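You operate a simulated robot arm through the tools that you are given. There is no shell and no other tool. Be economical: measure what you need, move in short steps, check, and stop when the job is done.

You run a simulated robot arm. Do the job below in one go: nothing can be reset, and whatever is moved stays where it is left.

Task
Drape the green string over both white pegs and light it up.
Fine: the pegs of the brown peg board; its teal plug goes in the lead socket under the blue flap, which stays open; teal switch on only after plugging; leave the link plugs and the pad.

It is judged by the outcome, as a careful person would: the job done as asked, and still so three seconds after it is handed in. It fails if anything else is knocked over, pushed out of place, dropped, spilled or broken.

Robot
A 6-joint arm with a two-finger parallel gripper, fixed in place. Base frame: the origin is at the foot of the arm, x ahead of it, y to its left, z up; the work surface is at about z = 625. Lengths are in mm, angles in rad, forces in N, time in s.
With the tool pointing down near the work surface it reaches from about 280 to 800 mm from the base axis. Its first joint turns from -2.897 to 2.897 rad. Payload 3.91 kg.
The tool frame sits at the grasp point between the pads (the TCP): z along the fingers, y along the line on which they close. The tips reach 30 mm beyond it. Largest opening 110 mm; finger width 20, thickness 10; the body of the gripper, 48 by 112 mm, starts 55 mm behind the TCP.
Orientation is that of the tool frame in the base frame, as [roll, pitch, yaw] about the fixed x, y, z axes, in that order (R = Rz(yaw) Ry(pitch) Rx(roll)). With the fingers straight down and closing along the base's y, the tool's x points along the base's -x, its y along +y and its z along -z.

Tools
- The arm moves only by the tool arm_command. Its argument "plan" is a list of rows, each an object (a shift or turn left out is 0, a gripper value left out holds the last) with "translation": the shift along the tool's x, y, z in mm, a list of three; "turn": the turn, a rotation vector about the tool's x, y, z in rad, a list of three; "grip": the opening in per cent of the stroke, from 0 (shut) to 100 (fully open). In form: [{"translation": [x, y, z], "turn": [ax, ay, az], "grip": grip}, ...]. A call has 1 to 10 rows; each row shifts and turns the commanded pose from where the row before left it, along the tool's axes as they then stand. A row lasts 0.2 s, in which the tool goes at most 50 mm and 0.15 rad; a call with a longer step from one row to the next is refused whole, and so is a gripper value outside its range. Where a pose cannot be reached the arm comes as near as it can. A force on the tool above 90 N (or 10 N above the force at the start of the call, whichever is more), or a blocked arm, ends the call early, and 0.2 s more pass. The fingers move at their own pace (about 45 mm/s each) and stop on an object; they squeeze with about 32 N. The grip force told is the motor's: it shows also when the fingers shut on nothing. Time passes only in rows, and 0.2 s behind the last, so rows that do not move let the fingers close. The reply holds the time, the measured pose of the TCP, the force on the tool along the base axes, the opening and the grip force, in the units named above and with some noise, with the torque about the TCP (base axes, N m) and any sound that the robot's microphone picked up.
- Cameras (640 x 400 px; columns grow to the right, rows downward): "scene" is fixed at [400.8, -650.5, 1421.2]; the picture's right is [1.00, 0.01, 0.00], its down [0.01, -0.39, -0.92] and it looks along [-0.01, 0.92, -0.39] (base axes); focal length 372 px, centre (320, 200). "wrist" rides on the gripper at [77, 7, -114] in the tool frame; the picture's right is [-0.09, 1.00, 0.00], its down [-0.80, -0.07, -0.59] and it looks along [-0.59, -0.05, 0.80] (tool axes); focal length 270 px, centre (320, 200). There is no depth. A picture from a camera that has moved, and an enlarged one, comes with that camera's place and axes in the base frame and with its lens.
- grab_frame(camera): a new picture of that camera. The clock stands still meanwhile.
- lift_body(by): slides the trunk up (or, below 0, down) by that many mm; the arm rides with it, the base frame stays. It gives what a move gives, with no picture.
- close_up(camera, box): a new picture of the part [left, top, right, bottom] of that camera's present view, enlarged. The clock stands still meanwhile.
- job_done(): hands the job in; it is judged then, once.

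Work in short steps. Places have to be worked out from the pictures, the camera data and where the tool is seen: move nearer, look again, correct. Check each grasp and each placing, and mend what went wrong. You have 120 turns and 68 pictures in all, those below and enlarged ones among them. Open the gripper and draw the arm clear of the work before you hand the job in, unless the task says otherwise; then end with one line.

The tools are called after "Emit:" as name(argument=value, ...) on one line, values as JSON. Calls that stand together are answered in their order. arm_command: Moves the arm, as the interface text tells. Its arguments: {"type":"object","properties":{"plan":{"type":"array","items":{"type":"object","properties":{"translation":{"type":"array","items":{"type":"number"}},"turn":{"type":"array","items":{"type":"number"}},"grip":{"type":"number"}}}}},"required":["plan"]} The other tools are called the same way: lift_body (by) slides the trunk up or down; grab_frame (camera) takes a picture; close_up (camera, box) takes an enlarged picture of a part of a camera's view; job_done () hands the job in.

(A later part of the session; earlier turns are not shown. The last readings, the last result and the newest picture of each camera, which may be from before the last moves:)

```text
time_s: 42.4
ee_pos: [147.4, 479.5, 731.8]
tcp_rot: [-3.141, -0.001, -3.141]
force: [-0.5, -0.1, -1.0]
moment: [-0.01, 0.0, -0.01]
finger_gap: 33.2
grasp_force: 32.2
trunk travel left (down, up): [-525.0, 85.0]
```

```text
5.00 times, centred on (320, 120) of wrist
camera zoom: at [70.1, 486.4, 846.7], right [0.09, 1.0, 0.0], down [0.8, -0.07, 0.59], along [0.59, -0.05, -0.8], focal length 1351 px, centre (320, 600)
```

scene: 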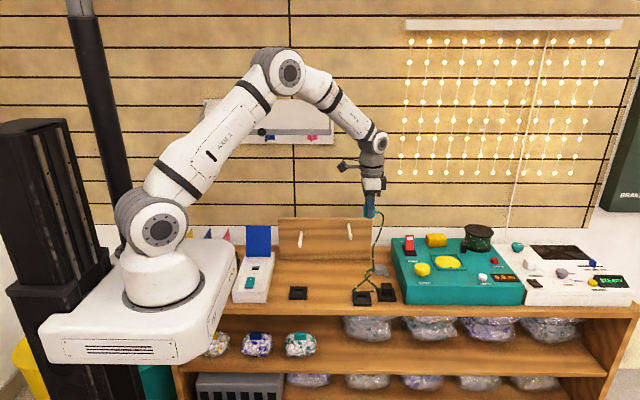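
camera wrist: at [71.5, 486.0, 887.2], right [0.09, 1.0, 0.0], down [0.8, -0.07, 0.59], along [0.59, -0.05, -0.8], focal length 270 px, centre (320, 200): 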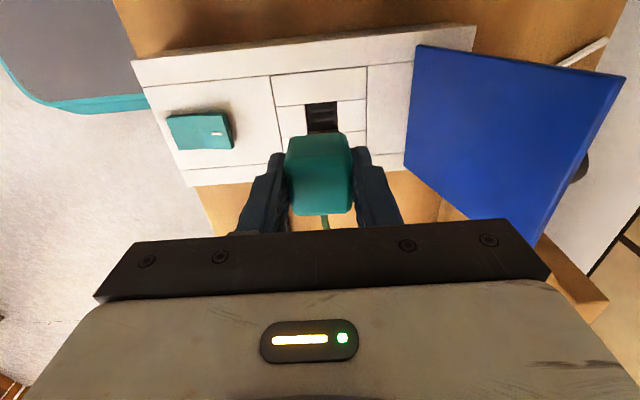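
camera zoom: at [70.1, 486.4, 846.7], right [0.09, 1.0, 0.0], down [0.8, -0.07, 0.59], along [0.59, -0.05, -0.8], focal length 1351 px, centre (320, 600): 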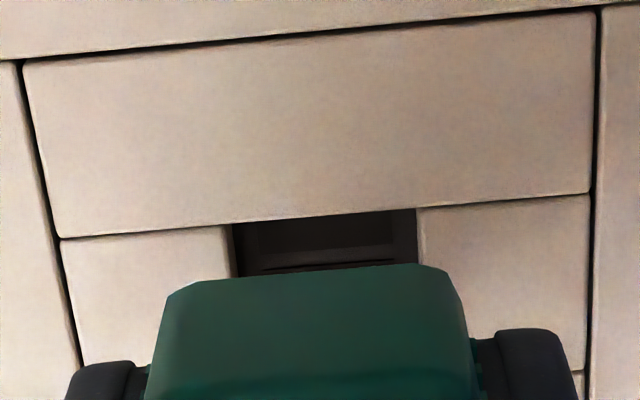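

I'll zoom in further on the prongs and hole to settle the x alignment.

Emit:
close_up(camera="scene", box=[258, 254, 276, 274])

```text
16.00 times, centred on (267, 264) of scene
camera zoom: at [400.8, -650.5, 1421.2], right [1.0, 0.01, 0.0], down [0.01, -0.39, -0.92], along [-0.01, 0.92, -0.39], focal length 5946 px, centre (1168, -824)
```

zoom: 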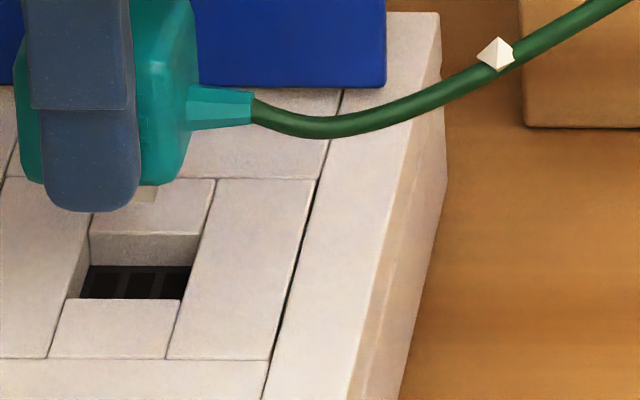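

The scene view puts the prongs about 3 mm short of the hole in x, and the wrist view gives about +0.7 mm in y. I'll correct both, lower to just above the box top, and look again.

Emit:
arm_command(plan=[{"translation": [-3, 0.7, 0]}, {"translation": [0, 0, 8]}, {"translation": [0, 0, 6]}, {}, {}])

Emit:
close_up(camera="scene", box=[252, 250, 276, 274])

Emit:
close_up(camera="wrist", box=[260, 80, 380, 160])

```text
time_s: 43.6
ee_pos: [151.9, 480.2, 717.1]
tcp_rot: [3.141, 0.001, 3.141]
force: [0.9, 0.0, -0.7]
moment: [0.0, 0.0, 0.01]
finger_gap: 33.0
grasp_force: 32.1
trunk travel left (down, up): [-525.0, 85.0]
```

```text
16.00 times, centred on (264, 262) of scene
camera zoom: at [400.8, -650.5, 1421.2], right [1.0, 0.01, 0.0], down [0.01, -0.39, -0.92], along [-0.01, 0.92, -0.39], focal length 5946 px, centre (1216, -792)
```

zoom: 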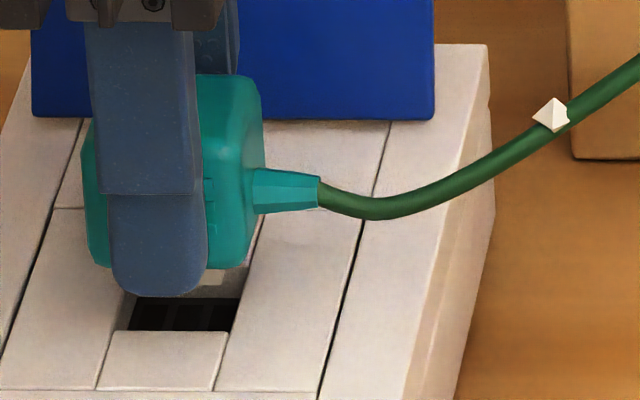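

```text
5.00 times, centred on (320, 120) of wrist
camera zoom: at [73.1, 487.6, 832.6], right [0.09, 1.0, 0.0], down [0.8, -0.07, 0.59], along [0.59, -0.05, -0.8], focal length 1351 px, centre (320, 600)
```

zoom: 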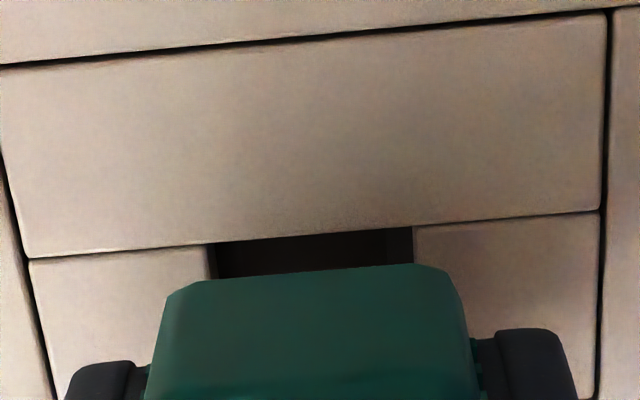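

The prongs are now about 1 mm past the hole in x and about right in y. I'll shift back 1 mm and descend gently, watching the force.

Emit:
arm_command(plan=[{"translation": [1, -0.2, 0]}, {"translation": [0, 0, 3]}, {"translation": [0, 0, 3]}, {"translation": [0, 0, 2]}, {"translation": [0, 0, 2]}, {}, {}])

```text
time_s: 45.2
ee_pos: [148.9, 480.1, 708.2]
tcp_rot: [-3.141, 0.0, -3.141]
force: [0.4, -0.7, 0.4]
moment: [0.0, 0.01, 0.0]
finger_gap: 33.0
grasp_force: 32.4
trunk travel left (down, up): [-525.0, 85.0]
```

There is no contact yet, so I'll continue down in small steps.

Emit:
arm_command(plan=[{"translation": [0, 0, 1.5]}, {"translation": [0, 0, 1.5]}, {"translation": [0, 0, 1.5]}, {}])

Emit:
close_up(camera="scene", box=[252, 250, 276, 274])

```text
time_s: 46.2
ee_pos: [151.0, 479.4, 702.6]
tcp_rot: [3.14, 0.0, 3.141]
force: [-0.8, 0.3, 0.1]
moment: [0.0, 0.01, 0.05]
finger_gap: 33.2
grasp_force: 32.4
trunk travel left (down, up): [-525.0, 85.0]
```

```text
16.00 times, centred on (264, 262) of scene
camera zoom: at [400.8, -650.5, 1421.2], right [1.0, 0.01, 0.0], down [0.01, -0.39, -0.92], along [-0.01, 0.92, -0.39], focal length 5946 px, centre (1216, -792)
```

zoom: 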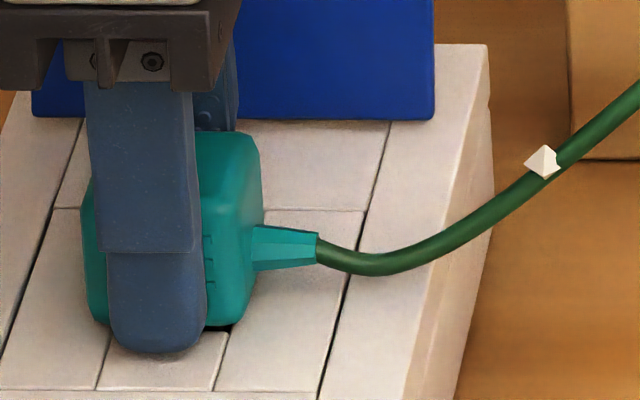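

Still no contact, so the box top must be lower than I estimated. I'll keep going down.

Emit:
arm_command(plan=[{"translation": [0, 0, 1.5]}, {"translation": [0, 0, 1.5]}, {"translation": [0, 0, 1.5]}, {}])

```text
time_s: 47.2
ee_pos: [149.4, 480.7, 700.7]
tcp_rot: [3.139, 0.0, 3.141]
force: [4.7, -2.5, 32.3]
moment: [-0.31, -0.07, 0.03]
finger_gap: 33.3
grasp_force: 32.4
trunk travel left (down, up): [-525.0, 85.0]
heard: snap
```

I heard a snap at 32 N, which may be the plug seating. I'll check visually.

Emit:
close_up(camera="scene", box=[252, 250, 276, 274])

Emit:
close_up(camera="scene", box=[230, 200, 410, 310])

```text
16.00 times, centred on (264, 262) of scene
camera zoom: at [400.8, -650.5, 1421.2], right [1.0, 0.01, 0.0], down [0.01, -0.39, -0.92], along [-0.01, 0.92, -0.39], focal length 5946 px, centre (1216, -792)
```

zoom: 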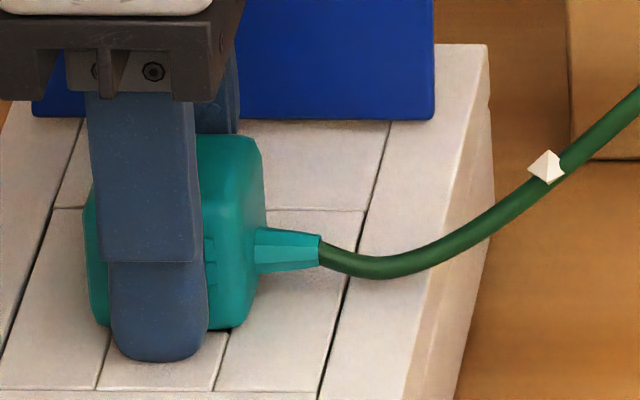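

```text
3.56 times, centred on (320, 255) of scene
camera zoom: at [400.8, -650.5, 1421.2], right [1.0, 0.01, 0.0], down [0.01, -0.39, -0.92], along [-0.01, 0.92, -0.39], focal length 1321 px, centre (320, 4)
```

zoom: 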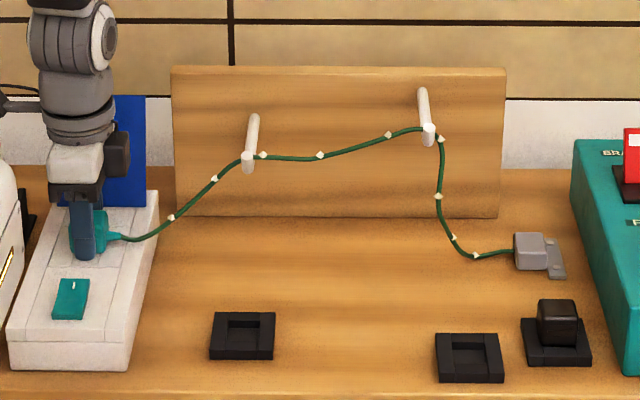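

The plug body sits flush on the box with the string still over both pegs. I'll release, rise and inspect.

Emit:
arm_command(plan=[{"translation": [0, 0, -1]}, {"grip": 50}, {}, {}, {"translation": [0, 0, -20]}, {"translation": [0, 0, -40]}, {"translation": [0, 0, -40]}, {}])

Emit:
close_up(camera="scene", box=[230, 220, 310, 300])

Emit:
close_up(camera="wrist", box=[200, 40, 440, 190])

```text
time_s: 49.0
ee_pos: [148.8, 480.8, 797.7]
tcp_rot: [-3.14, 0.002, -3.14]
force: [-0.5, 0.5, 0.3]
moment: [0.0, 0.0, -0.01]
finger_gap: 54.9
grasp_force: 0.1
trunk travel left (down, up): [-525.0, 85.0]
heard: snap
```

```text
5.00 times, centred on (270, 260) of scene
camera zoom: at [400.8, -650.5, 1421.2], right [1.0, 0.01, 0.0], down [0.01, -0.39, -0.92], along [-0.01, 0.92, -0.39], focal length 1858 px, centre (570, -100)
```

zoom: 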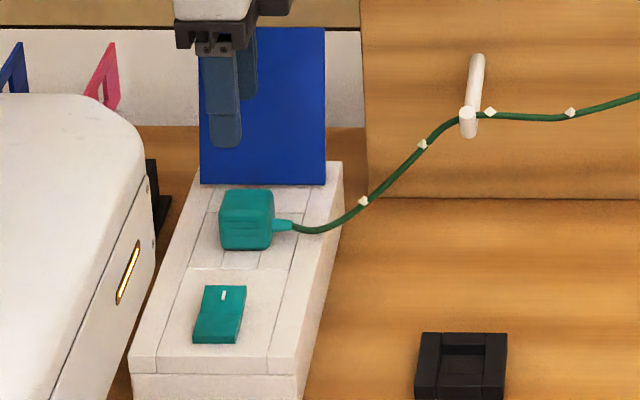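

```text
2.67 times, centred on (320, 115) of wrist
camera zoom: at [71.5, 487.3, 914.0], right [0.09, 1.0, 0.0], down [0.8, -0.07, 0.59], along [0.59, -0.05, -0.8], focal length 721 px, centre (320, 427)
```

zoom: 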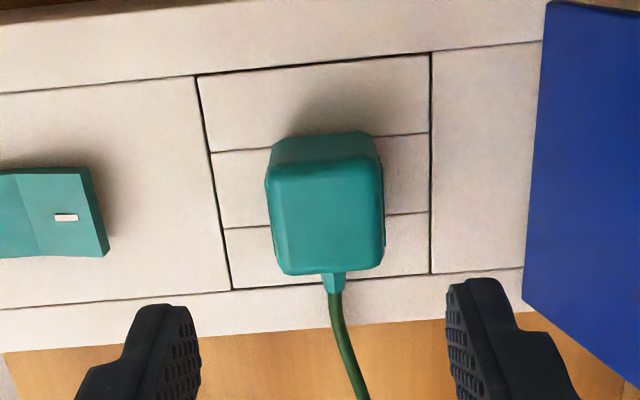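

A second snap came on release, so the plug may have popped up slightly. I'll press its top down with closed fingers until it seats again.

Emit:
arm_command(plan=[{"translation": [-1.5, 0, 0], "grip": 0}, {}, {}, {}, {"translation": [0, 0, 25]}, {"translation": [0, 0, 20]}, {"translation": [0, 0, 10]}, {}])

Emit:
arm_command(plan=[{"translation": [0, 0, 2]}, {"translation": [0, 0, 2]}, {"translation": [0, 0, 2]}, {}])

```text
time_s: 50.8
ee_pos: [152.0, 479.5, 743.7]
tcp_rot: [3.141, -0.001, 3.141]
force: [0.4, 1.0, -0.1]
moment: [0.04, -0.02, 0.0]
finger_gap: 0.1
grasp_force: 32.3
trunk travel left (down, up): [-525.0, 85.0]
```

```text
time_s: 51.8
ee_pos: [151.7, 480.4, 737.3]
tcp_rot: [-3.14, 0.001, 3.141]
force: [-0.7, 0.2, 0.1]
moment: [0.0, -0.01, -0.02]
finger_gap: 0.2
grasp_force: 32.3
trunk travel left (down, up): [-525.0, 85.0]
```

Emit:
arm_command(plan=[{"translation": [0, 0, 2]}, {"translation": [0, 0, 2]}, {"translation": [0, 0, 2]}, {}])

```text
time_s: 52.8
ee_pos: [152.7, 479.6, 734.1]
tcp_rot: [3.138, 0.0, 3.14]
force: [1.5, -0.6, 20.8]
moment: [-0.04, -0.05, -0.02]
finger_gap: 0.1
grasp_force: 32.3
trunk travel left (down, up): [-525.0, 85.0]
```

That's contact at tip z≈704.5. I'll press further, in small steps, to see whether it moves or snaps.

Emit:
arm_command(plan=[{"translation": [0, 0, 1.5]}, {"translation": [0, 0, 1.5]}, {}])

```text
time_s: 53.6
ee_pos: [151.8, 478.9, 733.6]
tcp_rot: [3.133, 0.002, 3.14]
force: [5.6, -3.4, 62.8]
moment: [-0.1, -0.1, 0.0]
finger_gap: 0.0
grasp_force: 32.0
trunk travel left (down, up): [-525.0, 85.0]
```

It is solid at 63 N with no further travel, at the same height as at the first snap, so it looks seated. I'll retract and look at the plug's base.

Emit:
arm_command(plan=[{"translation": [0, 0, -5]}, {"translation": [0, 0, -30]}, {"translation": [0, 0, -45]}, {"translation": [0, 0, -45]}, {}])

Emit:
close_up(camera="scene", box=[248, 250, 278, 275])

Emit:
close_up(camera="wrist", box=[200, 20, 440, 170])

```text
time_s: 54.8
ee_pos: [151.0, 479.5, 853.0]
tcp_rot: [-3.14, -0.001, -3.142]
force: [-0.2, 0.1, 0.1]
moment: [0.0, -0.01, -0.03]
finger_gap: 0.2
grasp_force: 31.7
trunk travel left (down, up): [-525.0, 85.0]
```

```text
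16.00 times, centred on (263, 262) of scene
camera zoom: at [400.8, -650.5, 1421.2], right [1.0, 0.01, 0.0], down [0.01, -0.39, -0.92], along [-0.01, 0.92, -0.39], focal length 5946 px, centre (1232, -800)
```

zoom: 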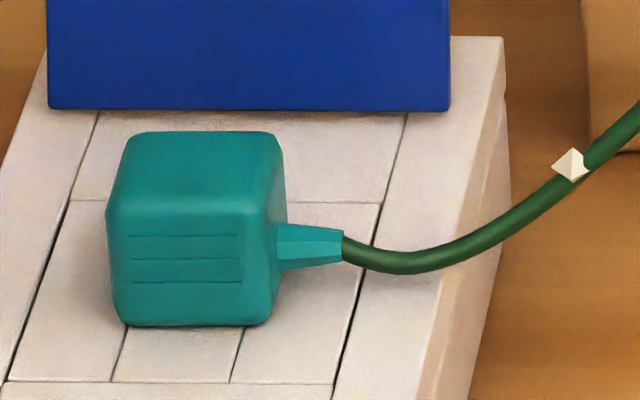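

```text
2.67 times, centred on (320, 95) of wrist
camera zoom: at [72.3, 487.7, 968.8], right [0.09, 1.0, 0.0], down [0.8, -0.07, 0.59], along [0.59, -0.05, -0.8], focal length 721 px, centre (320, 480)
```

zoom: 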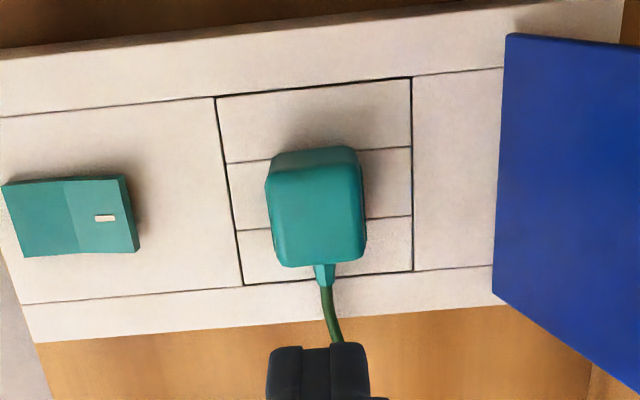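

The plug looks flush. Because of the odd second snap I'll do a gentle tug test: re-grip the plug and pull up about 1 mm to see if it resists.

Emit:
arm_command(plan=[{"translation": [0, 0, 40], "grip": 50}, {"translation": [0, 0, 40]}, {"translation": [0, 0, 40]}, {"translation": [0, 0, 20]}, {"translation": [0, 0, 9]}, {}, {"grip": 0}, {}, {}])

Emit:
arm_command(plan=[{"translation": [0, 0, -0.7]}, {}])

```text
time_s: 56.8
ee_pos: [150.9, 480.4, 705.9]
tcp_rot: [3.141, 0.0, -3.141]
force: [0.4, -0.2, -1.2]
moment: [0.0, -0.01, 0.01]
finger_gap: 33.0
grasp_force: 32.3
trunk travel left (down, up): [-525.0, 85.0]
```

```text
time_s: 57.4
ee_pos: [150.3, 480.2, 706.2]
tcp_rot: [-3.141, -0.001, 3.141]
force: [-0.5, 0.8, -0.8]
moment: [-0.02, -0.01, 0.01]
finger_gap: 33.1
grasp_force: 32.2
trunk travel left (down, up): [-525.0, 85.0]
```

There is no resistance yet; I'll pull another millimetre.

Emit:
arm_command(plan=[{"translation": [0, 0, -0.8]}, {"translation": [0, 0, -0.8]}, {}])

Emit:
close_up(camera="scene", box=[248, 250, 278, 275])

```text
time_s: 58.2
ee_pos: [151.1, 480.8, 707.3]
tcp_rot: [3.14, -0.001, -3.142]
force: [-0.2, 0.1, -1.6]
moment: [0.02, 0.01, 0.02]
finger_gap: 33.1
grasp_force: 32.0
trunk travel left (down, up): [-525.0, 85.0]
```

```text
16.00 times, centred on (263, 262) of scene
camera zoom: at [400.8, -650.5, 1421.2], right [1.0, 0.01, 0.0], down [0.01, -0.39, -0.92], along [-0.01, 0.92, -0.39], focal length 5946 px, centre (1232, -800)
```

zoom: 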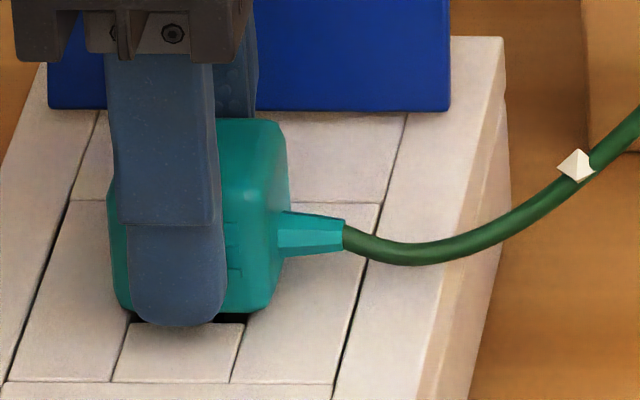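

The plug comes up freely, so there is no strong latch. I'll push it down again in small steps and listen for the snap.

Emit:
arm_command(plan=[{"translation": [0, 0, 1]}, {"translation": [0, 0, 1]}, {"translation": [0, 0, 1]}, {}])

Emit:
arm_command(plan=[{"translation": [0, 0, 1]}, {"translation": [0, 0, 1]}, {}])

```text
time_s: 59.2
ee_pos: [150.8, 479.2, 705.0]
tcp_rot: [-3.141, 0.001, -3.139]
force: [-0.1, 0.3, 5.3]
moment: [-0.09, 0.01, 0.0]
finger_gap: 33.0
grasp_force: 31.7
trunk travel left (down, up): [-525.0, 85.0]
```

```text
time_s: 60.0
ee_pos: [151.4, 479.7, 703.0]
tcp_rot: [3.139, 0.001, 3.141]
force: [-0.2, -2.5, 31.3]
moment: [-0.19, 0.08, 0.02]
finger_gap: 33.0
grasp_force: 31.7
trunk travel left (down, up): [-525.0, 85.0]
```

Contact comes back at the same resting height, about TCP 704. I'll press further while gripped and listen.

Emit:
arm_command(plan=[{"translation": [0, 0, 1]}, {"translation": [0, 0, 1]}, {"translation": [0, 0, 1]}, {}])

Emit:
close_up(camera="scene", box=[248, 250, 278, 275])

```text
time_s: 61.0
ee_pos: [151.1, 479.7, 701.1]
tcp_rot: [3.138, 0.001, 3.141]
force: [0.0, 3.7, 31.9]
moment: [0.02, -0.01, -0.02]
finger_gap: 33.2
grasp_force: 32.0
trunk travel left (down, up): [-525.0, 85.0]
```

```text
16.00 times, centred on (263, 262) of scene
camera zoom: at [400.8, -650.5, 1421.2], right [1.0, 0.01, 0.0], down [0.01, -0.39, -0.92], along [-0.01, 0.92, -0.39], focal length 5946 px, centre (1232, -800)
```

zoom: 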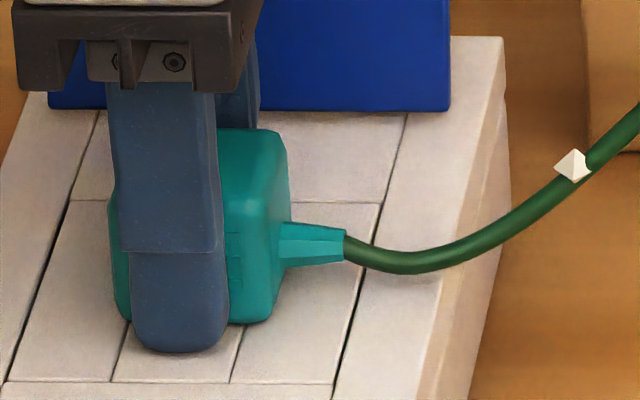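

The fingers just slip down over the plug at about 31 N, so it is either seated or sitting on the lands. I'll relieve the pressure, then test sideways: if the prongs are in the slots, x motion should be blocked.

Emit:
arm_command(plan=[{"translation": [0, 0, -2]}, {"translation": [0, 0, -0.7]}, {"translation": [-1.5, 0, 0]}, {}])

Emit:
arm_command(plan=[{"translation": [1.5, 0, 0]}, {"translation": [1.5, 0, 0]}, {}])

```text
time_s: 62.0
ee_pos: [151.1, 478.1, 701.1]
tcp_rot: [-3.135, 0.0, -3.141]
force: [-17.9, 0.2, -2.1]
moment: [0.03, 0.51, 0.0]
finger_gap: 33.3
grasp_force: 32.5
trunk travel left (down, up): [-525.0, 85.0]
```

```text
time_s: 62.8
ee_pos: [149.0, 479.5, 701.8]
tcp_rot: [-3.14, -0.001, 3.141]
force: [1.0, 0.2, 0.0]
moment: [0.03, -0.03, 0.0]
finger_gap: 33.2
grasp_force: 31.3
trunk travel left (down, up): [-525.0, 85.0]
```

+x is blocked but -x is free, so the prongs are only in the recess, against its +x wall. I'll probe for the -x wall to find the centre.

Emit:
arm_command(plan=[{"translation": [1, 0, 0]}, {}])

Emit:
arm_command(plan=[{"translation": [1, 0, 0]}, {}])

Emit:
arm_command(plan=[{"translation": [1, 0, 0]}, {}])

```text
time_s: 63.4
ee_pos: [147.9, 480.8, 702.4]
tcp_rot: [3.14, 0.001, -3.141]
force: [0.5, -0.4, -1.3]
moment: [0.01, -0.03, 0.0]
finger_gap: 33.0
grasp_force: 31.9
trunk travel left (down, up): [-525.0, 85.0]
```

```text
time_s: 64.0
ee_pos: [147.3, 479.6, 702.7]
tcp_rot: [-3.138, 0.0, -3.14]
force: [-0.8, -0.2, -0.4]
moment: [0.0, 0.0, 0.0]
finger_gap: 33.2
grasp_force: 31.5
trunk travel left (down, up): [-525.0, 85.0]
```

```text
time_s: 64.6
ee_pos: [146.8, 479.2, 701.7]
tcp_rot: [-3.14, 0.0, 3.141]
force: [2.9, 0.2, -1.1]
moment: [0.01, -0.13, 0.02]
finger_gap: 33.0
grasp_force: 32.6
trunk travel left (down, up): [-525.0, 85.0]
```

The walls are at offsets of about -0.1 and -4.25 mm, so the centre is 2.3 mm back in +x from here. I'll centre there and press down gently.

Emit:
arm_command(plan=[{"translation": [-2.35, 0, 0]}, {}, {"translation": [0, 0, 1]}, {"translation": [0, 0, 1]}, {"translation": [0, 0, 1]}, {}])

```text
time_s: 66.0
ee_pos: [148.5, 479.2, 700.4]
tcp_rot: [3.138, -0.002, 3.141]
force: [3.9, -2.0, 19.3]
moment: [-0.22, -0.2, -0.02]
finger_gap: 33.1
grasp_force: 31.9
trunk travel left (down, up): [-525.0, 85.0]
```

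The fingers are probably touching the box now, because the plug slid up in the grip. I'll re-grip 5 mm higher so I can press with more travel.

Emit:
arm_command(plan=[{"grip": 42}, {}, {"translation": [0, 0, -7.5]}, {}, {"grip": 0}, {}, {}])

Emit:
arm_command(plan=[{"translation": [0, 0, 1]}, {"translation": [0, 0, 1]}, {}])

```text
time_s: 67.6
ee_pos: [149.4, 479.6, 706.2]
tcp_rot: [-3.14, 0.0, -3.141]
force: [0.7, 0.2, 0.2]
moment: [0.02, 0.0, 0.0]
finger_gap: 32.9
grasp_force: 31.9
trunk travel left (down, up): [-525.0, 85.0]
```

```text
time_s: 68.4
ee_pos: [148.8, 479.6, 705.6]
tcp_rot: [3.14, -0.001, 3.141]
force: [0.1, -1.7, 16.3]
moment: [-0.17, 0.17, -0.01]
finger_gap: 33.0
grasp_force: 31.9
trunk travel left (down, up): [-525.0, 85.0]
```

It's resting at 16 N. I'll do a small search in x under light pressure.

Emit:
arm_command(plan=[{"translation": [-0.4, 0, 0]}, {"translation": [-0.4, 0, 0]}, {"translation": [0.4, 0, 0]}, {"translation": [0.4, 0, 0]}, {"translation": [0.4, 0, 0]}, {"translation": [0.4, 0, 0]}, {}])

```text
time_s: 70.0
ee_pos: [148.8, 479.3, 705.9]
tcp_rot: [3.139, -0.002, 3.14]
force: [9.6, 3.0, 25.5]
moment: [0.01, -0.19, 0.03]
finger_gap: 33.2
grasp_force: 31.7
trunk travel left (down, up): [-525.0, 85.0]
```

There's now a 10 N side force, which could be friction or prongs in the slots. I'll unload z to find out which.

Emit:
arm_command(plan=[{"translation": [0, 0, -1.5]}, {}])

Emit:
arm_command(plan=[{"translation": [-1.6, 0, 0]}, {}])

```text
time_s: 70.6
ee_pos: [147.4, 478.6, 705.0]
tcp_rot: [-3.139, 0.001, 3.141]
force: [1.2, 1.2, 6.2]
moment: [0.15, -0.04, -0.05]
finger_gap: 33.2
grasp_force: 31.8
trunk travel left (down, up): [-525.0, 85.0]
```

```text
time_s: 71.2
ee_pos: [149.6, 479.6, 705.6]
tcp_rot: [-3.139, 0.0, 3.141]
force: [0.1, -1.3, 0.1]
moment: [0.0, 0.02, 0.0]
finger_gap: 33.1
grasp_force: 32.2
trunk travel left (down, up): [-525.0, 85.0]
```

That was only friction. Now I'll probe the recess walls in y, with no down force.

Emit:
arm_command(plan=[{"translation": [0.8, 1.5, 0]}, {}])

Emit:
arm_command(plan=[{"translation": [0, 1, 0]}, {}])

Emit:
arm_command(plan=[{"translation": [0, 1, 0]}, {}])

```text
time_s: 71.8
ee_pos: [149.0, 481.2, 706.4]
tcp_rot: [-3.14, 0.0, 3.141]
force: [-0.2, 0.3, -0.4]
moment: [-0.01, -0.01, 0.02]
finger_gap: 33.1
grasp_force: 32.3
trunk travel left (down, up): [-525.0, 85.0]
```

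```text
time_s: 72.4
ee_pos: [150.1, 481.4, 706.7]
tcp_rot: [-3.141, 0.002, 3.141]
force: [0.1, -2.6, 0.5]
moment: [-0.06, -0.01, 0.06]
finger_gap: 33.1
grasp_force: 32.3
trunk travel left (down, up): [-525.0, 85.0]
```

```text
time_s: 73.0
ee_pos: [149.3, 481.6, 706.9]
tcp_rot: [-3.139, -0.001, -3.14]
force: [0.5, -8.3, 1.7]
moment: [-0.27, -0.03, 0.03]
finger_gap: 33.0
grasp_force: 31.8
trunk travel left (down, up): [-525.0, 85.0]
```

The +y wall is at about +2.4 mm. Now the -y wall.

Emit:
arm_command(plan=[{"translation": [0, -3.5, 0]}, {"translation": [0, -1.5, 0]}, {}])

Emit:
arm_command(plan=[{"translation": [0, -1, 0]}, {}])

Emit:
arm_command(plan=[{"translation": [0, -1, 0]}, {}])

```text
time_s: 73.8
ee_pos: [150.8, 478.1, 706.9]
tcp_rot: [-3.141, -0.002, 3.141]
force: [0.2, 0.7, 0.4]
moment: [0.05, 0.0, 0.02]
finger_gap: 33.2
grasp_force: 31.9
trunk travel left (down, up): [-525.0, 85.0]
```

```text
time_s: 74.4
ee_pos: [149.4, 477.9, 705.6]
tcp_rot: [3.14, 0.001, -3.141]
force: [-0.7, 3.6, -0.3]
moment: [0.14, 0.01, 0.0]
finger_gap: 32.9
grasp_force: 31.6
trunk travel left (down, up): [-525.0, 85.0]
```

```text
time_s: 75.0
ee_pos: [149.7, 477.5, 706.0]
tcp_rot: [3.141, 0.0, -3.141]
force: [-2.2, 11.4, 0.0]
moment: [0.41, 0.08, 0.0]
finger_gap: 33.0
grasp_force: 31.6
trunk travel left (down, up): [-525.0, 85.0]
```

The y walls are symmetric about the earlier y, with about ±2 mm of play each way, so I'm now centred. I'll re-centre, let go, then press from above with closed fingers and listen for the snap.

Emit:
arm_command(plan=[{"translation": [0.2, 3.5, 0]}, {"translation": [0, 0, 1]}, {"translation": [0, 0, 1]}, {}, {"grip": 50}, {}, {}])

Emit:
arm_command(plan=[{"translation": [0, 0, -20]}, {"translation": [0, 0, -30], "grip": 0}, {}, {}, {}, {"translation": [0, 0, 15]}, {"translation": [0, 0, 5]}, {}])

```text
time_s: 76.6
ee_pos: [149.3, 479.7, 705.3]
tcp_rot: [-3.141, -0.001, 3.141]
force: [-1.1, 0.1, 0.4]
moment: [-0.02, -0.02, 0.05]
finger_gap: 54.8
grasp_force: 0.0
trunk travel left (down, up): [-525.0, 85.0]
```

```text
time_s: 78.4
ee_pos: [149.1, 480.0, 732.4]
tcp_rot: [-3.141, 0.0, -3.14]
force: [-0.7, -0.4, -0.3]
moment: [0.03, 0.02, 0.02]
finger_gap: 0.0
grasp_force: 32.2
trunk travel left (down, up): [-525.0, 85.0]
```

No contact yet at about this height; pressing down stepwise.

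Emit:
arm_command(plan=[{"translation": [0, 0, 1.5]}, {"translation": [0, 0, 1.5]}, {}])

Emit:
arm_command(plan=[{"translation": [0, 0, 1.5]}, {"translation": [0, 0, 1.5]}, {"translation": [0, 0, 1]}, {}])

```text
time_s: 79.2
ee_pos: [148.8, 481.0, 733.9]
tcp_rot: [3.138, 0.001, 3.139]
force: [0.8, -0.6, 32.4]
moment: [-0.01, -0.05, -0.05]
finger_gap: 0.1
grasp_force: 31.5
trunk travel left (down, up): [-525.0, 85.0]
```

```text
time_s: 80.2
ee_pos: [147.9, 480.2, 733.2]
tcp_rot: [3.131, 0.004, -3.141]
force: [0.5, -2.2, 80.2]
moment: [-0.08, 0.0, 0.0]
finger_gap: 0.0
grasp_force: 31.8
trunk travel left (down, up): [-525.0, 85.0]
```

It is solid at 80 N at the same height, with no snap. I need to know whether the body is flush, so I'll raise and take another close look.

Emit:
arm_command(plan=[{"translation": [0, 0, -6]}, {"translation": [0, 0, -45]}, {"translation": [0, 0, -45]}, {"translation": [0, 0, -20]}, {}])

Emit:
close_up(camera="scene", box=[248, 250, 278, 275])

Emit:
close_up(camera="wrist", box=[275, 55, 355, 125])

```text
time_s: 81.4
ee_pos: [149.9, 479.7, 843.5]
tcp_rot: [-3.142, 0.002, -3.142]
force: [0.5, 0.0, -0.1]
moment: [0.01, 0.03, -0.02]
finger_gap: 0.0
grasp_force: 32.3
trunk travel left (down, up): [-525.0, 85.0]
```

```text
16.00 times, centred on (263, 262) of scene
camera zoom: at [400.8, -650.5, 1421.2], right [1.0, 0.01, 0.0], down [0.01, -0.39, -0.92], along [-0.01, 0.92, -0.39], focal length 5946 px, centre (1232, -800)
```

zoom: 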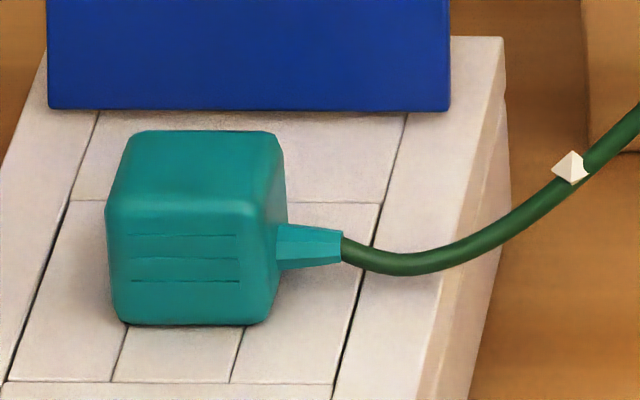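

```text
5.71 times, centred on (315, 90) of wrist
camera zoom: at [71.2, 487.5, 958.8], right [0.09, 1.0, 0.0], down [0.8, -0.07, 0.59], along [0.59, -0.05, -0.8], focal length 1544 px, centre (349, 829)
```

zoom: 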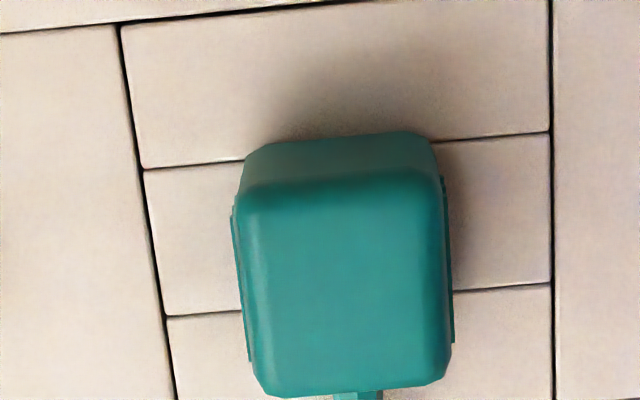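

The plug has settled in exactly the same spot as after the first release and looks flush, which suggests the slots locate it. I'll do a gentle sideways push on its -x face with closed fingers to test engagement.

Emit:
arm_command(plan=[{"translation": [32, 0, 0]}, {"translation": [0, 0, 45]}, {"translation": [0, 0, 45]}, {"translation": [0, 0, 38]}, {}, {"translation": [-3, 0, 0]}, {}])

Emit:
arm_command(plan=[{"translation": [-1, 0, 0]}, {"translation": [-1, 0, 0]}, {}])

```text
time_s: 83.0
ee_pos: [120.9, 479.8, 715.7]
tcp_rot: [-3.141, 0.0, -3.141]
force: [-0.1, 0.3, -0.5]
moment: [-0.01, 0.01, 0.01]
finger_gap: 0.0
grasp_force: 32.6
trunk travel left (down, up): [-525.0, 85.0]
```

```text
time_s: 83.8
ee_pos: [121.9, 480.2, 713.6]
tcp_rot: [-3.142, 0.001, 3.141]
force: [0.1, 0.3, 0.1]
moment: [0.03, 0.0, 0.02]
finger_gap: 0.0
grasp_force: 32.6
trunk travel left (down, up): [-525.0, 85.0]
```

Emit:
arm_command(plan=[{"translation": [-1, 0, 0]}, {"translation": [-1, 0, 0]}, {}])

Emit:
arm_command(plan=[{"translation": [-1, 0, 0]}, {}])

Emit:
arm_command(plan=[{"translation": [-1, 0, 0]}, {}])

```text
time_s: 84.6
ee_pos: [123.3, 479.4, 715.2]
tcp_rot: [3.141, 0.001, -3.141]
force: [-0.5, -0.9, 0.2]
moment: [0.05, 0.01, 0.0]
finger_gap: 0.1
grasp_force: 32.2
trunk travel left (down, up): [-525.0, 85.0]
```

```text
time_s: 85.2
ee_pos: [124.2, 479.1, 715.0]
tcp_rot: [3.141, -0.001, -3.141]
force: [-4.7, 0.4, 1.0]
moment: [0.07, 0.14, -0.01]
finger_gap: 0.0
grasp_force: 31.8
trunk travel left (down, up): [-525.0, 85.0]
```

```text
time_s: 85.8
ee_pos: [124.3, 479.9, 715.8]
tcp_rot: [-3.141, 0.0, -3.14]
force: [-11.4, 1.5, 6.0]
moment: [0.02, 0.27, 0.01]
finger_gap: 0.0
grasp_force: 31.5
trunk travel left (down, up): [-525.0, 85.0]
```

The plug resists in +x. The cord tension must be pulling it against the recess's +x wall each time I let go, so it was never centred over the slots. I'll re-grip it there, lift slightly, shift 2.1 mm in -x and press.

Emit:
arm_command(plan=[{"translation": [5, 0, 0]}, {"translation": [0, 0, -45]}, {"translation": [-31.5, 0, 0], "grip": 50}, {}, {}, {"translation": [0, 0, 36]}, {}, {"grip": 0}, {}, {}])

Emit:
arm_command(plan=[{"translation": [0, 0, -2]}, {"translation": [1.1, 0, 0]}, {"translation": [1, 0, 0]}, {}, {"translation": [0, 0, 1.5]}, {"translation": [0, 0, 1]}, {}])

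```text
time_s: 88.0
ee_pos: [152.9, 480.0, 724.8]
tcp_rot: [3.141, -0.001, 3.14]
force: [0.4, 0.3, -0.6]
moment: [-0.01, 0.01, 0.0]
finger_gap: 32.6
grasp_force: 31.6
trunk travel left (down, up): [-525.0, 85.0]
```

```text
time_s: 89.6
ee_pos: [151.1, 479.9, 724.4]
tcp_rot: [3.139, -0.001, -3.141]
force: [0.5, -1.0, 7.9]
moment: [-0.19, -0.02, -0.01]
finger_gap: 32.8
grasp_force: 32.2
trunk travel left (down, up): [-525.0, 85.0]
```

I gripped too near the top. I'll open, go 18 mm lower, re-grip, and repeat the shift.

Emit:
arm_command(plan=[{"grip": 50}, {}, {}, {"translation": [0, 0, 10]}, {"translation": [0, 0, 8]}, {}, {"grip": 0}, {}, {}])

Emit:
arm_command(plan=[{"translation": [0, 0, -1.5]}, {"translation": [1, 0, 0]}, {"translation": [1.1, 0, 0]}, {}])

Emit:
arm_command(plan=[{"translation": [0, 0, 1]}, {"translation": [0, 0, 1]}, {"translation": [0, 0, 0.7]}, {}])

```text
time_s: 91.6
ee_pos: [150.1, 479.8, 705.6]
tcp_rot: [-3.141, 0.0, -3.141]
force: [0.2, 0.7, -0.6]
moment: [-0.02, -0.01, -0.02]
finger_gap: 33.1
grasp_force: 32.1
trunk travel left (down, up): [-525.0, 85.0]
```

```text
time_s: 92.6
ee_pos: [149.4, 480.4, 706.6]
tcp_rot: [3.141, 0.0, 3.14]
force: [7.3, -1.1, 0.0]
moment: [0.0, -0.28, 0.01]
finger_gap: 33.3
grasp_force: 31.9
trunk travel left (down, up): [-525.0, 85.0]
```

```text
time_s: 93.6
ee_pos: [149.2, 480.8, 706.5]
tcp_rot: [3.141, -0.001, 3.14]
force: [11.8, 1.6, 13.2]
moment: [-0.07, -0.3, -0.01]
finger_gap: 32.9
grasp_force: 31.8
trunk travel left (down, up): [-525.0, 85.0]
```

There's +7 N, so the plug is now at the -x wall (it stayed where I'd shifted it). I'll lift a touch, move +2.8 mm to the centre and press.

Emit:
arm_command(plan=[{"translation": [0, 0, -2.5]}, {"translation": [-1.4, 0, 0]}, {"translation": [-1.4, 0, 0]}, {}])

Emit:
arm_command(plan=[{"translation": [0, 0, 1.2]}, {"translation": [0, 0, 1]}, {"translation": [0, 0, 1]}, {}])

```text
time_s: 94.6
ee_pos: [150.9, 479.8, 707.4]
tcp_rot: [-3.141, 0.0, -3.14]
force: [-0.2, -0.4, -0.4]
moment: [-0.01, 0.01, -0.02]
finger_gap: 32.8
grasp_force: 31.7
trunk travel left (down, up): [-525.0, 85.0]
```

```text
time_s: 95.6
ee_pos: [151.7, 479.9, 705.6]
tcp_rot: [3.137, -0.001, -3.14]
force: [-0.1, -1.6, 25.4]
moment: [-0.16, 0.25, 0.02]
finger_gap: 33.0
grasp_force: 31.7
trunk travel left (down, up): [-525.0, 85.0]
```

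It's still resting on the lands. I'll lift, shift and press at several x offsets, comparing the reaction at the same commanded depth.

Emit:
arm_command(plan=[{"translation": [0, 0, -3.2]}, {"translation": [0.5, 0, 0]}, {"translation": [0, 0, 1.6]}, {"translation": [0, 0, 1.6]}, {}])

Emit:
arm_command(plan=[{"translation": [0, 0, -3.2]}, {"translation": [0.5, 0, 0]}, {"translation": [0, 0, 1.6]}, {"translation": [0, 0, 1.6]}, {}])

Emit:
arm_command(plan=[{"translation": [0, 0, -3.2]}, {"translation": [-1.5, 0, 0]}, {"translation": [0, 0, 1.6]}, {"translation": [0, 0, 1.6]}, {}])

Emit:
arm_command(plan=[{"translation": [0, 0, -3.2]}, {"translation": [-0.5, 0, 0]}, {"translation": [0, 0, 1.6]}, {"translation": [0, 0, 1.6]}, {}])

```text
time_s: 96.8
ee_pos: [150.7, 479.7, 705.4]
tcp_rot: [3.14, -0.001, 3.14]
force: [-1.3, -6.6, 25.9]
moment: [-0.24, 0.2, 0.03]
finger_gap: 33.1
grasp_force: 31.9
trunk travel left (down, up): [-525.0, 85.0]
```

```text
time_s: 98.0
ee_pos: [149.8, 480.3, 705.9]
tcp_rot: [3.141, 0.001, 3.142]
force: [-1.4, -2.6, 20.8]
moment: [-0.16, 0.13, 0.03]
finger_gap: 33.0
grasp_force: 32.2
trunk travel left (down, up): [-525.0, 85.0]
```

```text
time_s: 99.2
ee_pos: [150.9, 479.5, 705.0]
tcp_rot: [3.139, -0.001, 3.14]
force: [2.1, -3.3, 17.5]
moment: [-0.17, 0.06, 0.01]
finger_gap: 32.7
grasp_force: 31.8
trunk travel left (down, up): [-525.0, 85.0]
```

```text
time_s: 100.4
ee_pos: [152.0, 478.9, 705.7]
tcp_rot: [3.139, 0.0, 3.141]
force: [-0.8, -2.5, 17.9]
moment: [-0.13, 0.13, -0.01]
finger_gap: 33.0
grasp_force: 31.9
trunk travel left (down, up): [-525.0, 85.0]
```

No drop at any offset. The evidence fits this: the first snap was the plug connecting near the centre, and on release the cord pulled it 1–2 mm off, which was the second snap. I'll lift the plug and draw more string over the pegs so the cord goes slack, then re-insert centred.

Emit:
arm_command(plan=[{"translation": [0, 0, -5]}, {"translation": [0, 0, -20]}, {"translation": [5, 0, -30]}, {"translation": [20, 0, -30]}, {"translation": [25, 0, -10]}, {"translation": [20, -5, -10]}, {}, {}])

Emit:
close_up(camera="scene", box=[225, 195, 405, 305])

Emit:
grab_frame(camera="wrist")

```text
time_s: 102.2
ee_pos: [82.0, 476.1, 808.7]
tcp_rot: [-3.141, 0.0, -3.141]
force: [0.0, 0.8, -0.5]
moment: [-0.02, -0.05, -0.02]
finger_gap: 33.2
grasp_force: 32.0
trunk travel left (down, up): [-525.0, 85.0]
```

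```text
3.56 times, centred on (315, 250) of scene
camera zoom: at [400.8, -650.5, 1421.2], right [1.0, 0.01, 0.0], down [0.01, -0.39, -0.92], along [-0.01, 0.92, -0.39], focal length 1321 px, centre (338, 22)
```

zoom: 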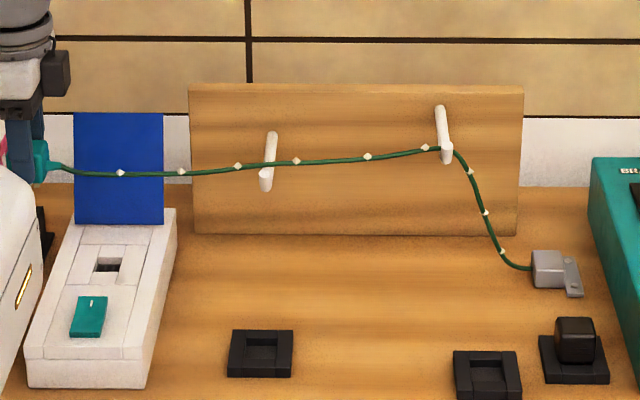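

```text
10 pictures are left
camera wrist: at [4.2, 483.4, 924.0], right [0.09, 1.0, 0.0], down [0.8, -0.07, 0.59], along [0.59, -0.05, -0.8], focal length 270 px, centre (320, 200)
```

wrist: 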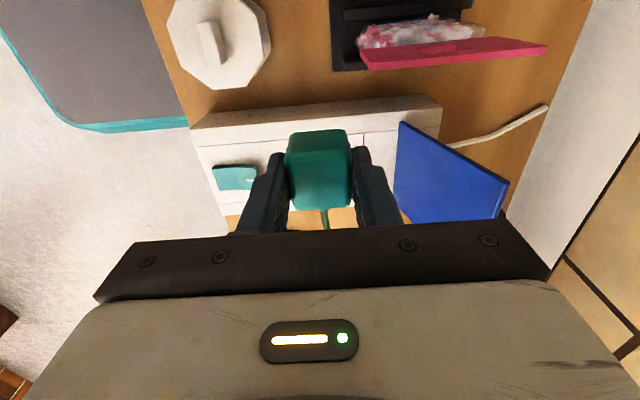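

The string is drawn and still over both pegs. Now I'll return over the socket centre and go down into the recess.

Emit:
arm_command(plan=[{"translation": [-25, 5, 15]}, {"translation": [-25, 0, 20]}, {"translation": [-19.15, 0, 20]}, {"translation": [0, 0, 20]}, {"translation": [0, 0, 12]}, {}, {}])

Emit:
close_up(camera="scene", box=[250, 248, 274, 272])

```text
time_s: 103.8
ee_pos: [150.6, 481.0, 722.2]
tcp_rot: [-3.141, 0.0, -3.141]
force: [-0.3, -0.1, -0.7]
moment: [0.01, 0.01, 0.0]
finger_gap: 33.1
grasp_force: 32.3
trunk travel left (down, up): [-525.0, 85.0]
```

```text
16.00 times, centred on (262, 260) of scene
camera zoom: at [400.8, -650.5, 1421.2], right [1.0, 0.01, 0.0], down [0.01, -0.39, -0.92], along [-0.01, 0.92, -0.39], focal length 5946 px, centre (1248, -760)
```

zoom: 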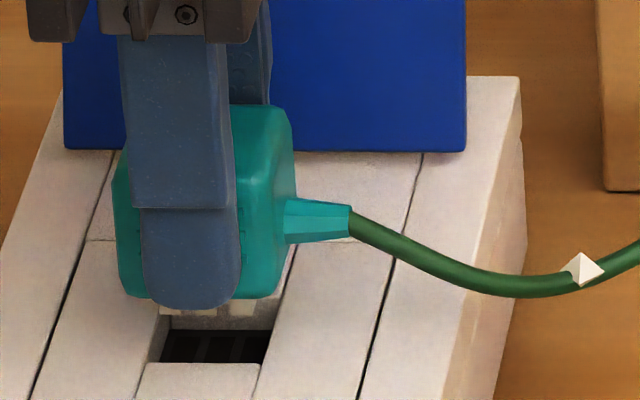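

The prongs are within about 1 mm of the hole centre and the cord is slack. I'll shift -0.7 mm and insert, pressing to the slip limit in steps.

Emit:
arm_command(plan=[{"translation": [0.7, 0, 0]}, {"translation": [0, 0, 5]}, {"translation": [0, 0, 5]}, {"translation": [0, 0, 4]}, {}])

Emit:
arm_command(plan=[{"translation": [0, 0, 1.5]}, {"translation": [0, 0, 1.5]}, {"translation": [0, 0, 1.5]}, {}])

```text
time_s: 105.0
ee_pos: [150.9, 481.2, 707.5]
tcp_rot: [3.14, -0.001, 3.14]
force: [-0.1, -0.1, -1.3]
moment: [-0.01, -0.01, -0.03]
finger_gap: 33.1
grasp_force: 31.3
trunk travel left (down, up): [-525.0, 85.0]
```

```text
time_s: 106.0
ee_pos: [152.0, 479.6, 706.1]
tcp_rot: [3.14, 0.001, 3.14]
force: [6.9, -2.8, 30.6]
moment: [-0.19, -0.04, -0.01]
finger_gap: 32.9
grasp_force: 31.9
trunk travel left (down, up): [-525.0, 85.0]
heard: snap
```

That was a snap at 30 N. I'll relax the residual load (6.9 N in x, 30 N in z) before opening so the release doesn't jerk it.

Emit:
arm_command(plan=[{"translation": [-0.7, -0.3, -1]}, {}])

Emit:
arm_command(plan=[{"translation": [0, 0, -0.8]}, {}])

```text
time_s: 106.6
ee_pos: [150.6, 479.0, 705.2]
tcp_rot: [3.137, 0.0, 3.141]
force: [0.3, 3.6, 25.1]
moment: [0.05, 0.2, -0.02]
finger_gap: 33.0
grasp_force: 32.4
trunk travel left (down, up): [-525.0, 85.0]
```

```text
time_s: 107.2
ee_pos: [150.6, 479.2, 705.2]
tcp_rot: [3.14, -0.001, 3.141]
force: [-1.3, 8.5, 13.5]
moment: [0.26, 0.07, 0.03]
finger_gap: 33.4
grasp_force: 31.9
trunk travel left (down, up): [-525.0, 85.0]
```

Emit:
arm_command(plan=[{"translation": [0, 0.6, -0.9]}, {}])

```text
time_s: 107.8
ee_pos: [151.3, 477.5, 705.0]
tcp_rot: [-3.137, -0.002, 3.139]
force: [-0.4, 0.8, 0.0]
moment: [0.02, -0.01, -0.02]
finger_gap: 33.1
grasp_force: 31.9
trunk travel left (down, up): [-525.0, 85.0]
heard: snap
```

It snapped again on unloading, so a 30 N push isn't enough to hold it. With the cord slack the plug should stay centred, so I'll release and press harder from above with closed fingers.

Emit:
arm_command(plan=[{"grip": 45}, {}, {}, {"translation": [0, 0, -20]}, {"translation": [0, 0, -30], "grip": 0}, {}, {}, {}, {"translation": [0, 0, 18]}, {}])

Emit:
arm_command(plan=[{"translation": [0, 0, 2]}, {"translation": [0, 0, 2]}, {"translation": [0, 0, 1.5]}, {"translation": [0, 0, 1.5]}, {}])

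```text
time_s: 110.0
ee_pos: [152.0, 480.2, 738.0]
tcp_rot: [3.141, 0.0, 3.14]
force: [0.2, 1.2, -0.2]
moment: [0.01, -0.02, 0.02]
finger_gap: 0.1
grasp_force: 32.2
trunk travel left (down, up): [-525.0, 85.0]
```

```text
time_s: 111.2
ee_pos: [151.3, 479.7, 733.7]
tcp_rot: [3.136, 0.001, 3.141]
force: [2.4, -3.2, 36.3]
moment: [-0.11, -0.04, -0.01]
finger_gap: 0.2
grasp_force: 32.0
trunk travel left (down, up): [-525.0, 85.0]
```

Emit:
arm_command(plan=[{"translation": [0, 0, 1.5]}, {"translation": [0, 0, 1.5]}, {"translation": [0, 0, 1]}, {}])

Emit:
close_up(camera="scene", box=[248, 250, 278, 275])

```text
time_s: 112.2
ee_pos: [151.1, 480.5, 732.4]
tcp_rot: [3.13, 0.003, 3.14]
force: [3.5, -5.7, 82.3]
moment: [-0.2, -0.06, -0.01]
finger_gap: 0.0
grasp_force: 31.9
trunk travel left (down, up): [-525.0, 85.0]
```

```text
16.00 times, centred on (263, 262) of scene
camera zoom: at [400.8, -650.5, 1421.2], right [1.0, 0.01, 0.0], down [0.01, -0.39, -0.92], along [-0.01, 0.92, -0.39], focal length 5946 px, centre (1232, -800)
```

zoom: 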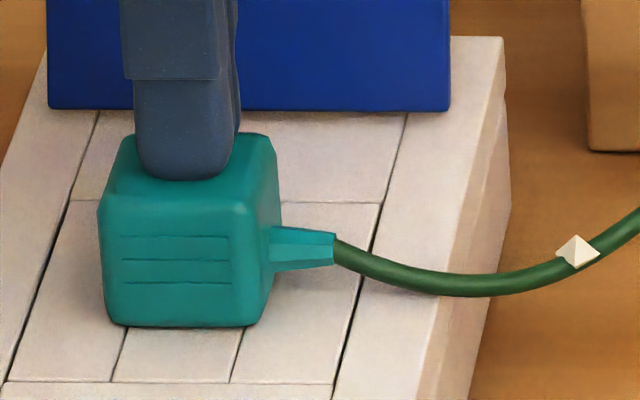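

The plug is now centred in the hole (1.8 mm left of its earlier rest) and flush at 82 N. I'll test it with a light sideways push on the -x face: loose, it would slide up to 2 mm; engaged, it would resist at once.

Emit:
arm_command(plan=[{"translation": [0, 0, -8]}, {"translation": [0, 0, -35]}, {"translation": [35, 0, 0]}, {"translation": [0, 0, 35]}, {"translation": [0, 0, 28]}, {}])

Emit:
arm_command(plan=[{"translation": [-2, 0, 0]}, {"translation": [-1, 0, 0]}, {"translation": [-1, 0, 0]}, {}])

Emit:
arm_command(plan=[{"translation": [-1, 0, 0]}, {}])

Emit:
arm_command(plan=[{"translation": [-0.7, 0, 0]}, {}])

```text
time_s: 113.6
ee_pos: [115.4, 481.2, 705.4]
tcp_rot: [3.141, -0.001, -3.14]
force: [0.2, 0.6, 0.1]
moment: [0.04, 0.05, 0.01]
finger_gap: 0.1
grasp_force: 31.9
trunk travel left (down, up): [-525.0, 85.0]
```

```text
time_s: 114.6
ee_pos: [118.9, 480.0, 706.9]
tcp_rot: [3.141, 0.0, 3.14]
force: [0.3, 0.3, 0.2]
moment: [0.0, 0.0, 0.01]
finger_gap: 0.0
grasp_force: 32.0
trunk travel left (down, up): [-525.0, 85.0]
```

```text
time_s: 115.2
ee_pos: [121.7, 481.2, 707.0]
tcp_rot: [-3.14, -0.001, -3.14]
force: [-0.6, -0.2, 0.0]
moment: [-0.03, 0.01, -0.02]
finger_gap: 0.0
grasp_force: 31.8
trunk travel left (down, up): [-525.0, 85.0]
```

```text
time_s: 115.8
ee_pos: [122.3, 480.5, 706.3]
tcp_rot: [3.141, 0.0, 3.141]
force: [-0.4, -0.7, -0.4]
moment: [0.0, 0.04, -0.04]
finger_gap: 0.0
grasp_force: 31.6
trunk travel left (down, up): [-525.0, 85.0]
```

Emit:
arm_command(plan=[{"translation": [-0.7, 0, 0]}, {}])

Emit:
arm_command(plan=[{"translation": [-0.5, 0, 0]}, {}])

```text
time_s: 116.4
ee_pos: [122.9, 482.1, 707.3]
tcp_rot: [3.141, 0.001, -3.14]
force: [0.1, 0.1, 0.2]
moment: [0.01, -0.01, 0.0]
finger_gap: 0.0
grasp_force: 32.0
trunk travel left (down, up): [-525.0, 85.0]
```

```text
time_s: 117.0
ee_pos: [123.5, 479.5, 707.2]
tcp_rot: [-3.14, 0.001, 3.14]
force: [-0.3, 0.5, 0.6]
moment: [-0.01, 0.03, 0.04]
finger_gap: 0.0
grasp_force: 31.7
trunk travel left (down, up): [-525.0, 85.0]
```

No force yet, so I'll look to see whether the finger has reached the plug or moved it.

Emit:
close_up(camera="scene", box=[248, 250, 278, 275])

```text
16.00 times, centred on (263, 262) of scene
camera zoom: at [400.8, -650.5, 1421.2], right [1.0, 0.01, 0.0], down [0.01, -0.39, -0.92], along [-0.01, 0.92, -0.39], focal length 5946 px, centre (1232, -800)
```

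zoom: 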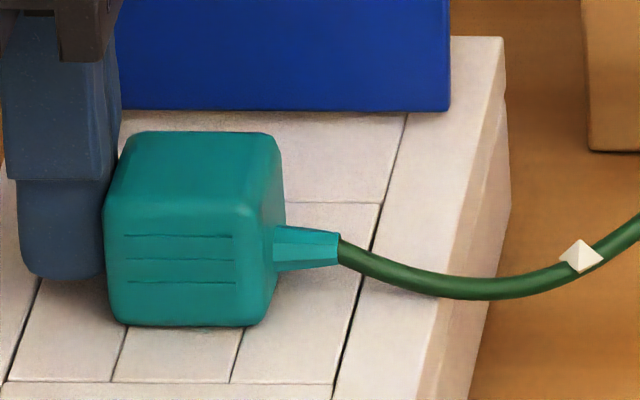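

The plug slid freely by 1 mm and is now at the same x as at the first snap (left edge ≈ 101 px), 1 mm right of where I last pressed. I'll press from the top here.

Emit:
arm_command(plan=[{"translation": [2, 0, 0]}, {"translation": [0, 0, -40]}, {"translation": [-28.5, 0, 0]}, {}, {"translation": [0, 0, 9]}, {"translation": [0, 0, 3]}, {}])

Emit:
arm_command(plan=[{"translation": [0, 0, 1.5]}, {"translation": [0, 0, 1.5]}, {"translation": [0, 0, 1.5]}, {}])

Emit:
arm_command(plan=[{"translation": [0, 0, 1.5]}, {"translation": [0, 0, 1]}, {}])

```text
time_s: 118.6
ee_pos: [149.8, 478.9, 735.0]
tcp_rot: [3.139, 0.002, -3.141]
force: [0.1, 0.8, 0.0]
moment: [-0.01, 0.02, 0.0]
finger_gap: 0.0
grasp_force: 32.0
trunk travel left (down, up): [-525.0, 85.0]
```

```text
time_s: 119.6
ee_pos: [149.7, 479.6, 732.9]
tcp_rot: [3.135, 0.002, -3.14]
force: [-0.7, -3.0, 46.5]
moment: [-0.11, 0.04, 0.03]
finger_gap: 0.1
grasp_force: 32.1
trunk travel left (down, up): [-525.0, 85.0]
```

```text
time_s: 120.4
ee_pos: [149.7, 480.4, 733.1]
tcp_rot: [3.132, 0.001, 3.14]
force: [0.7, -3.8, 74.5]
moment: [-0.17, -0.01, -0.01]
finger_gap: 0.0
grasp_force: 31.6
trunk travel left (down, up): [-525.0, 85.0]
```

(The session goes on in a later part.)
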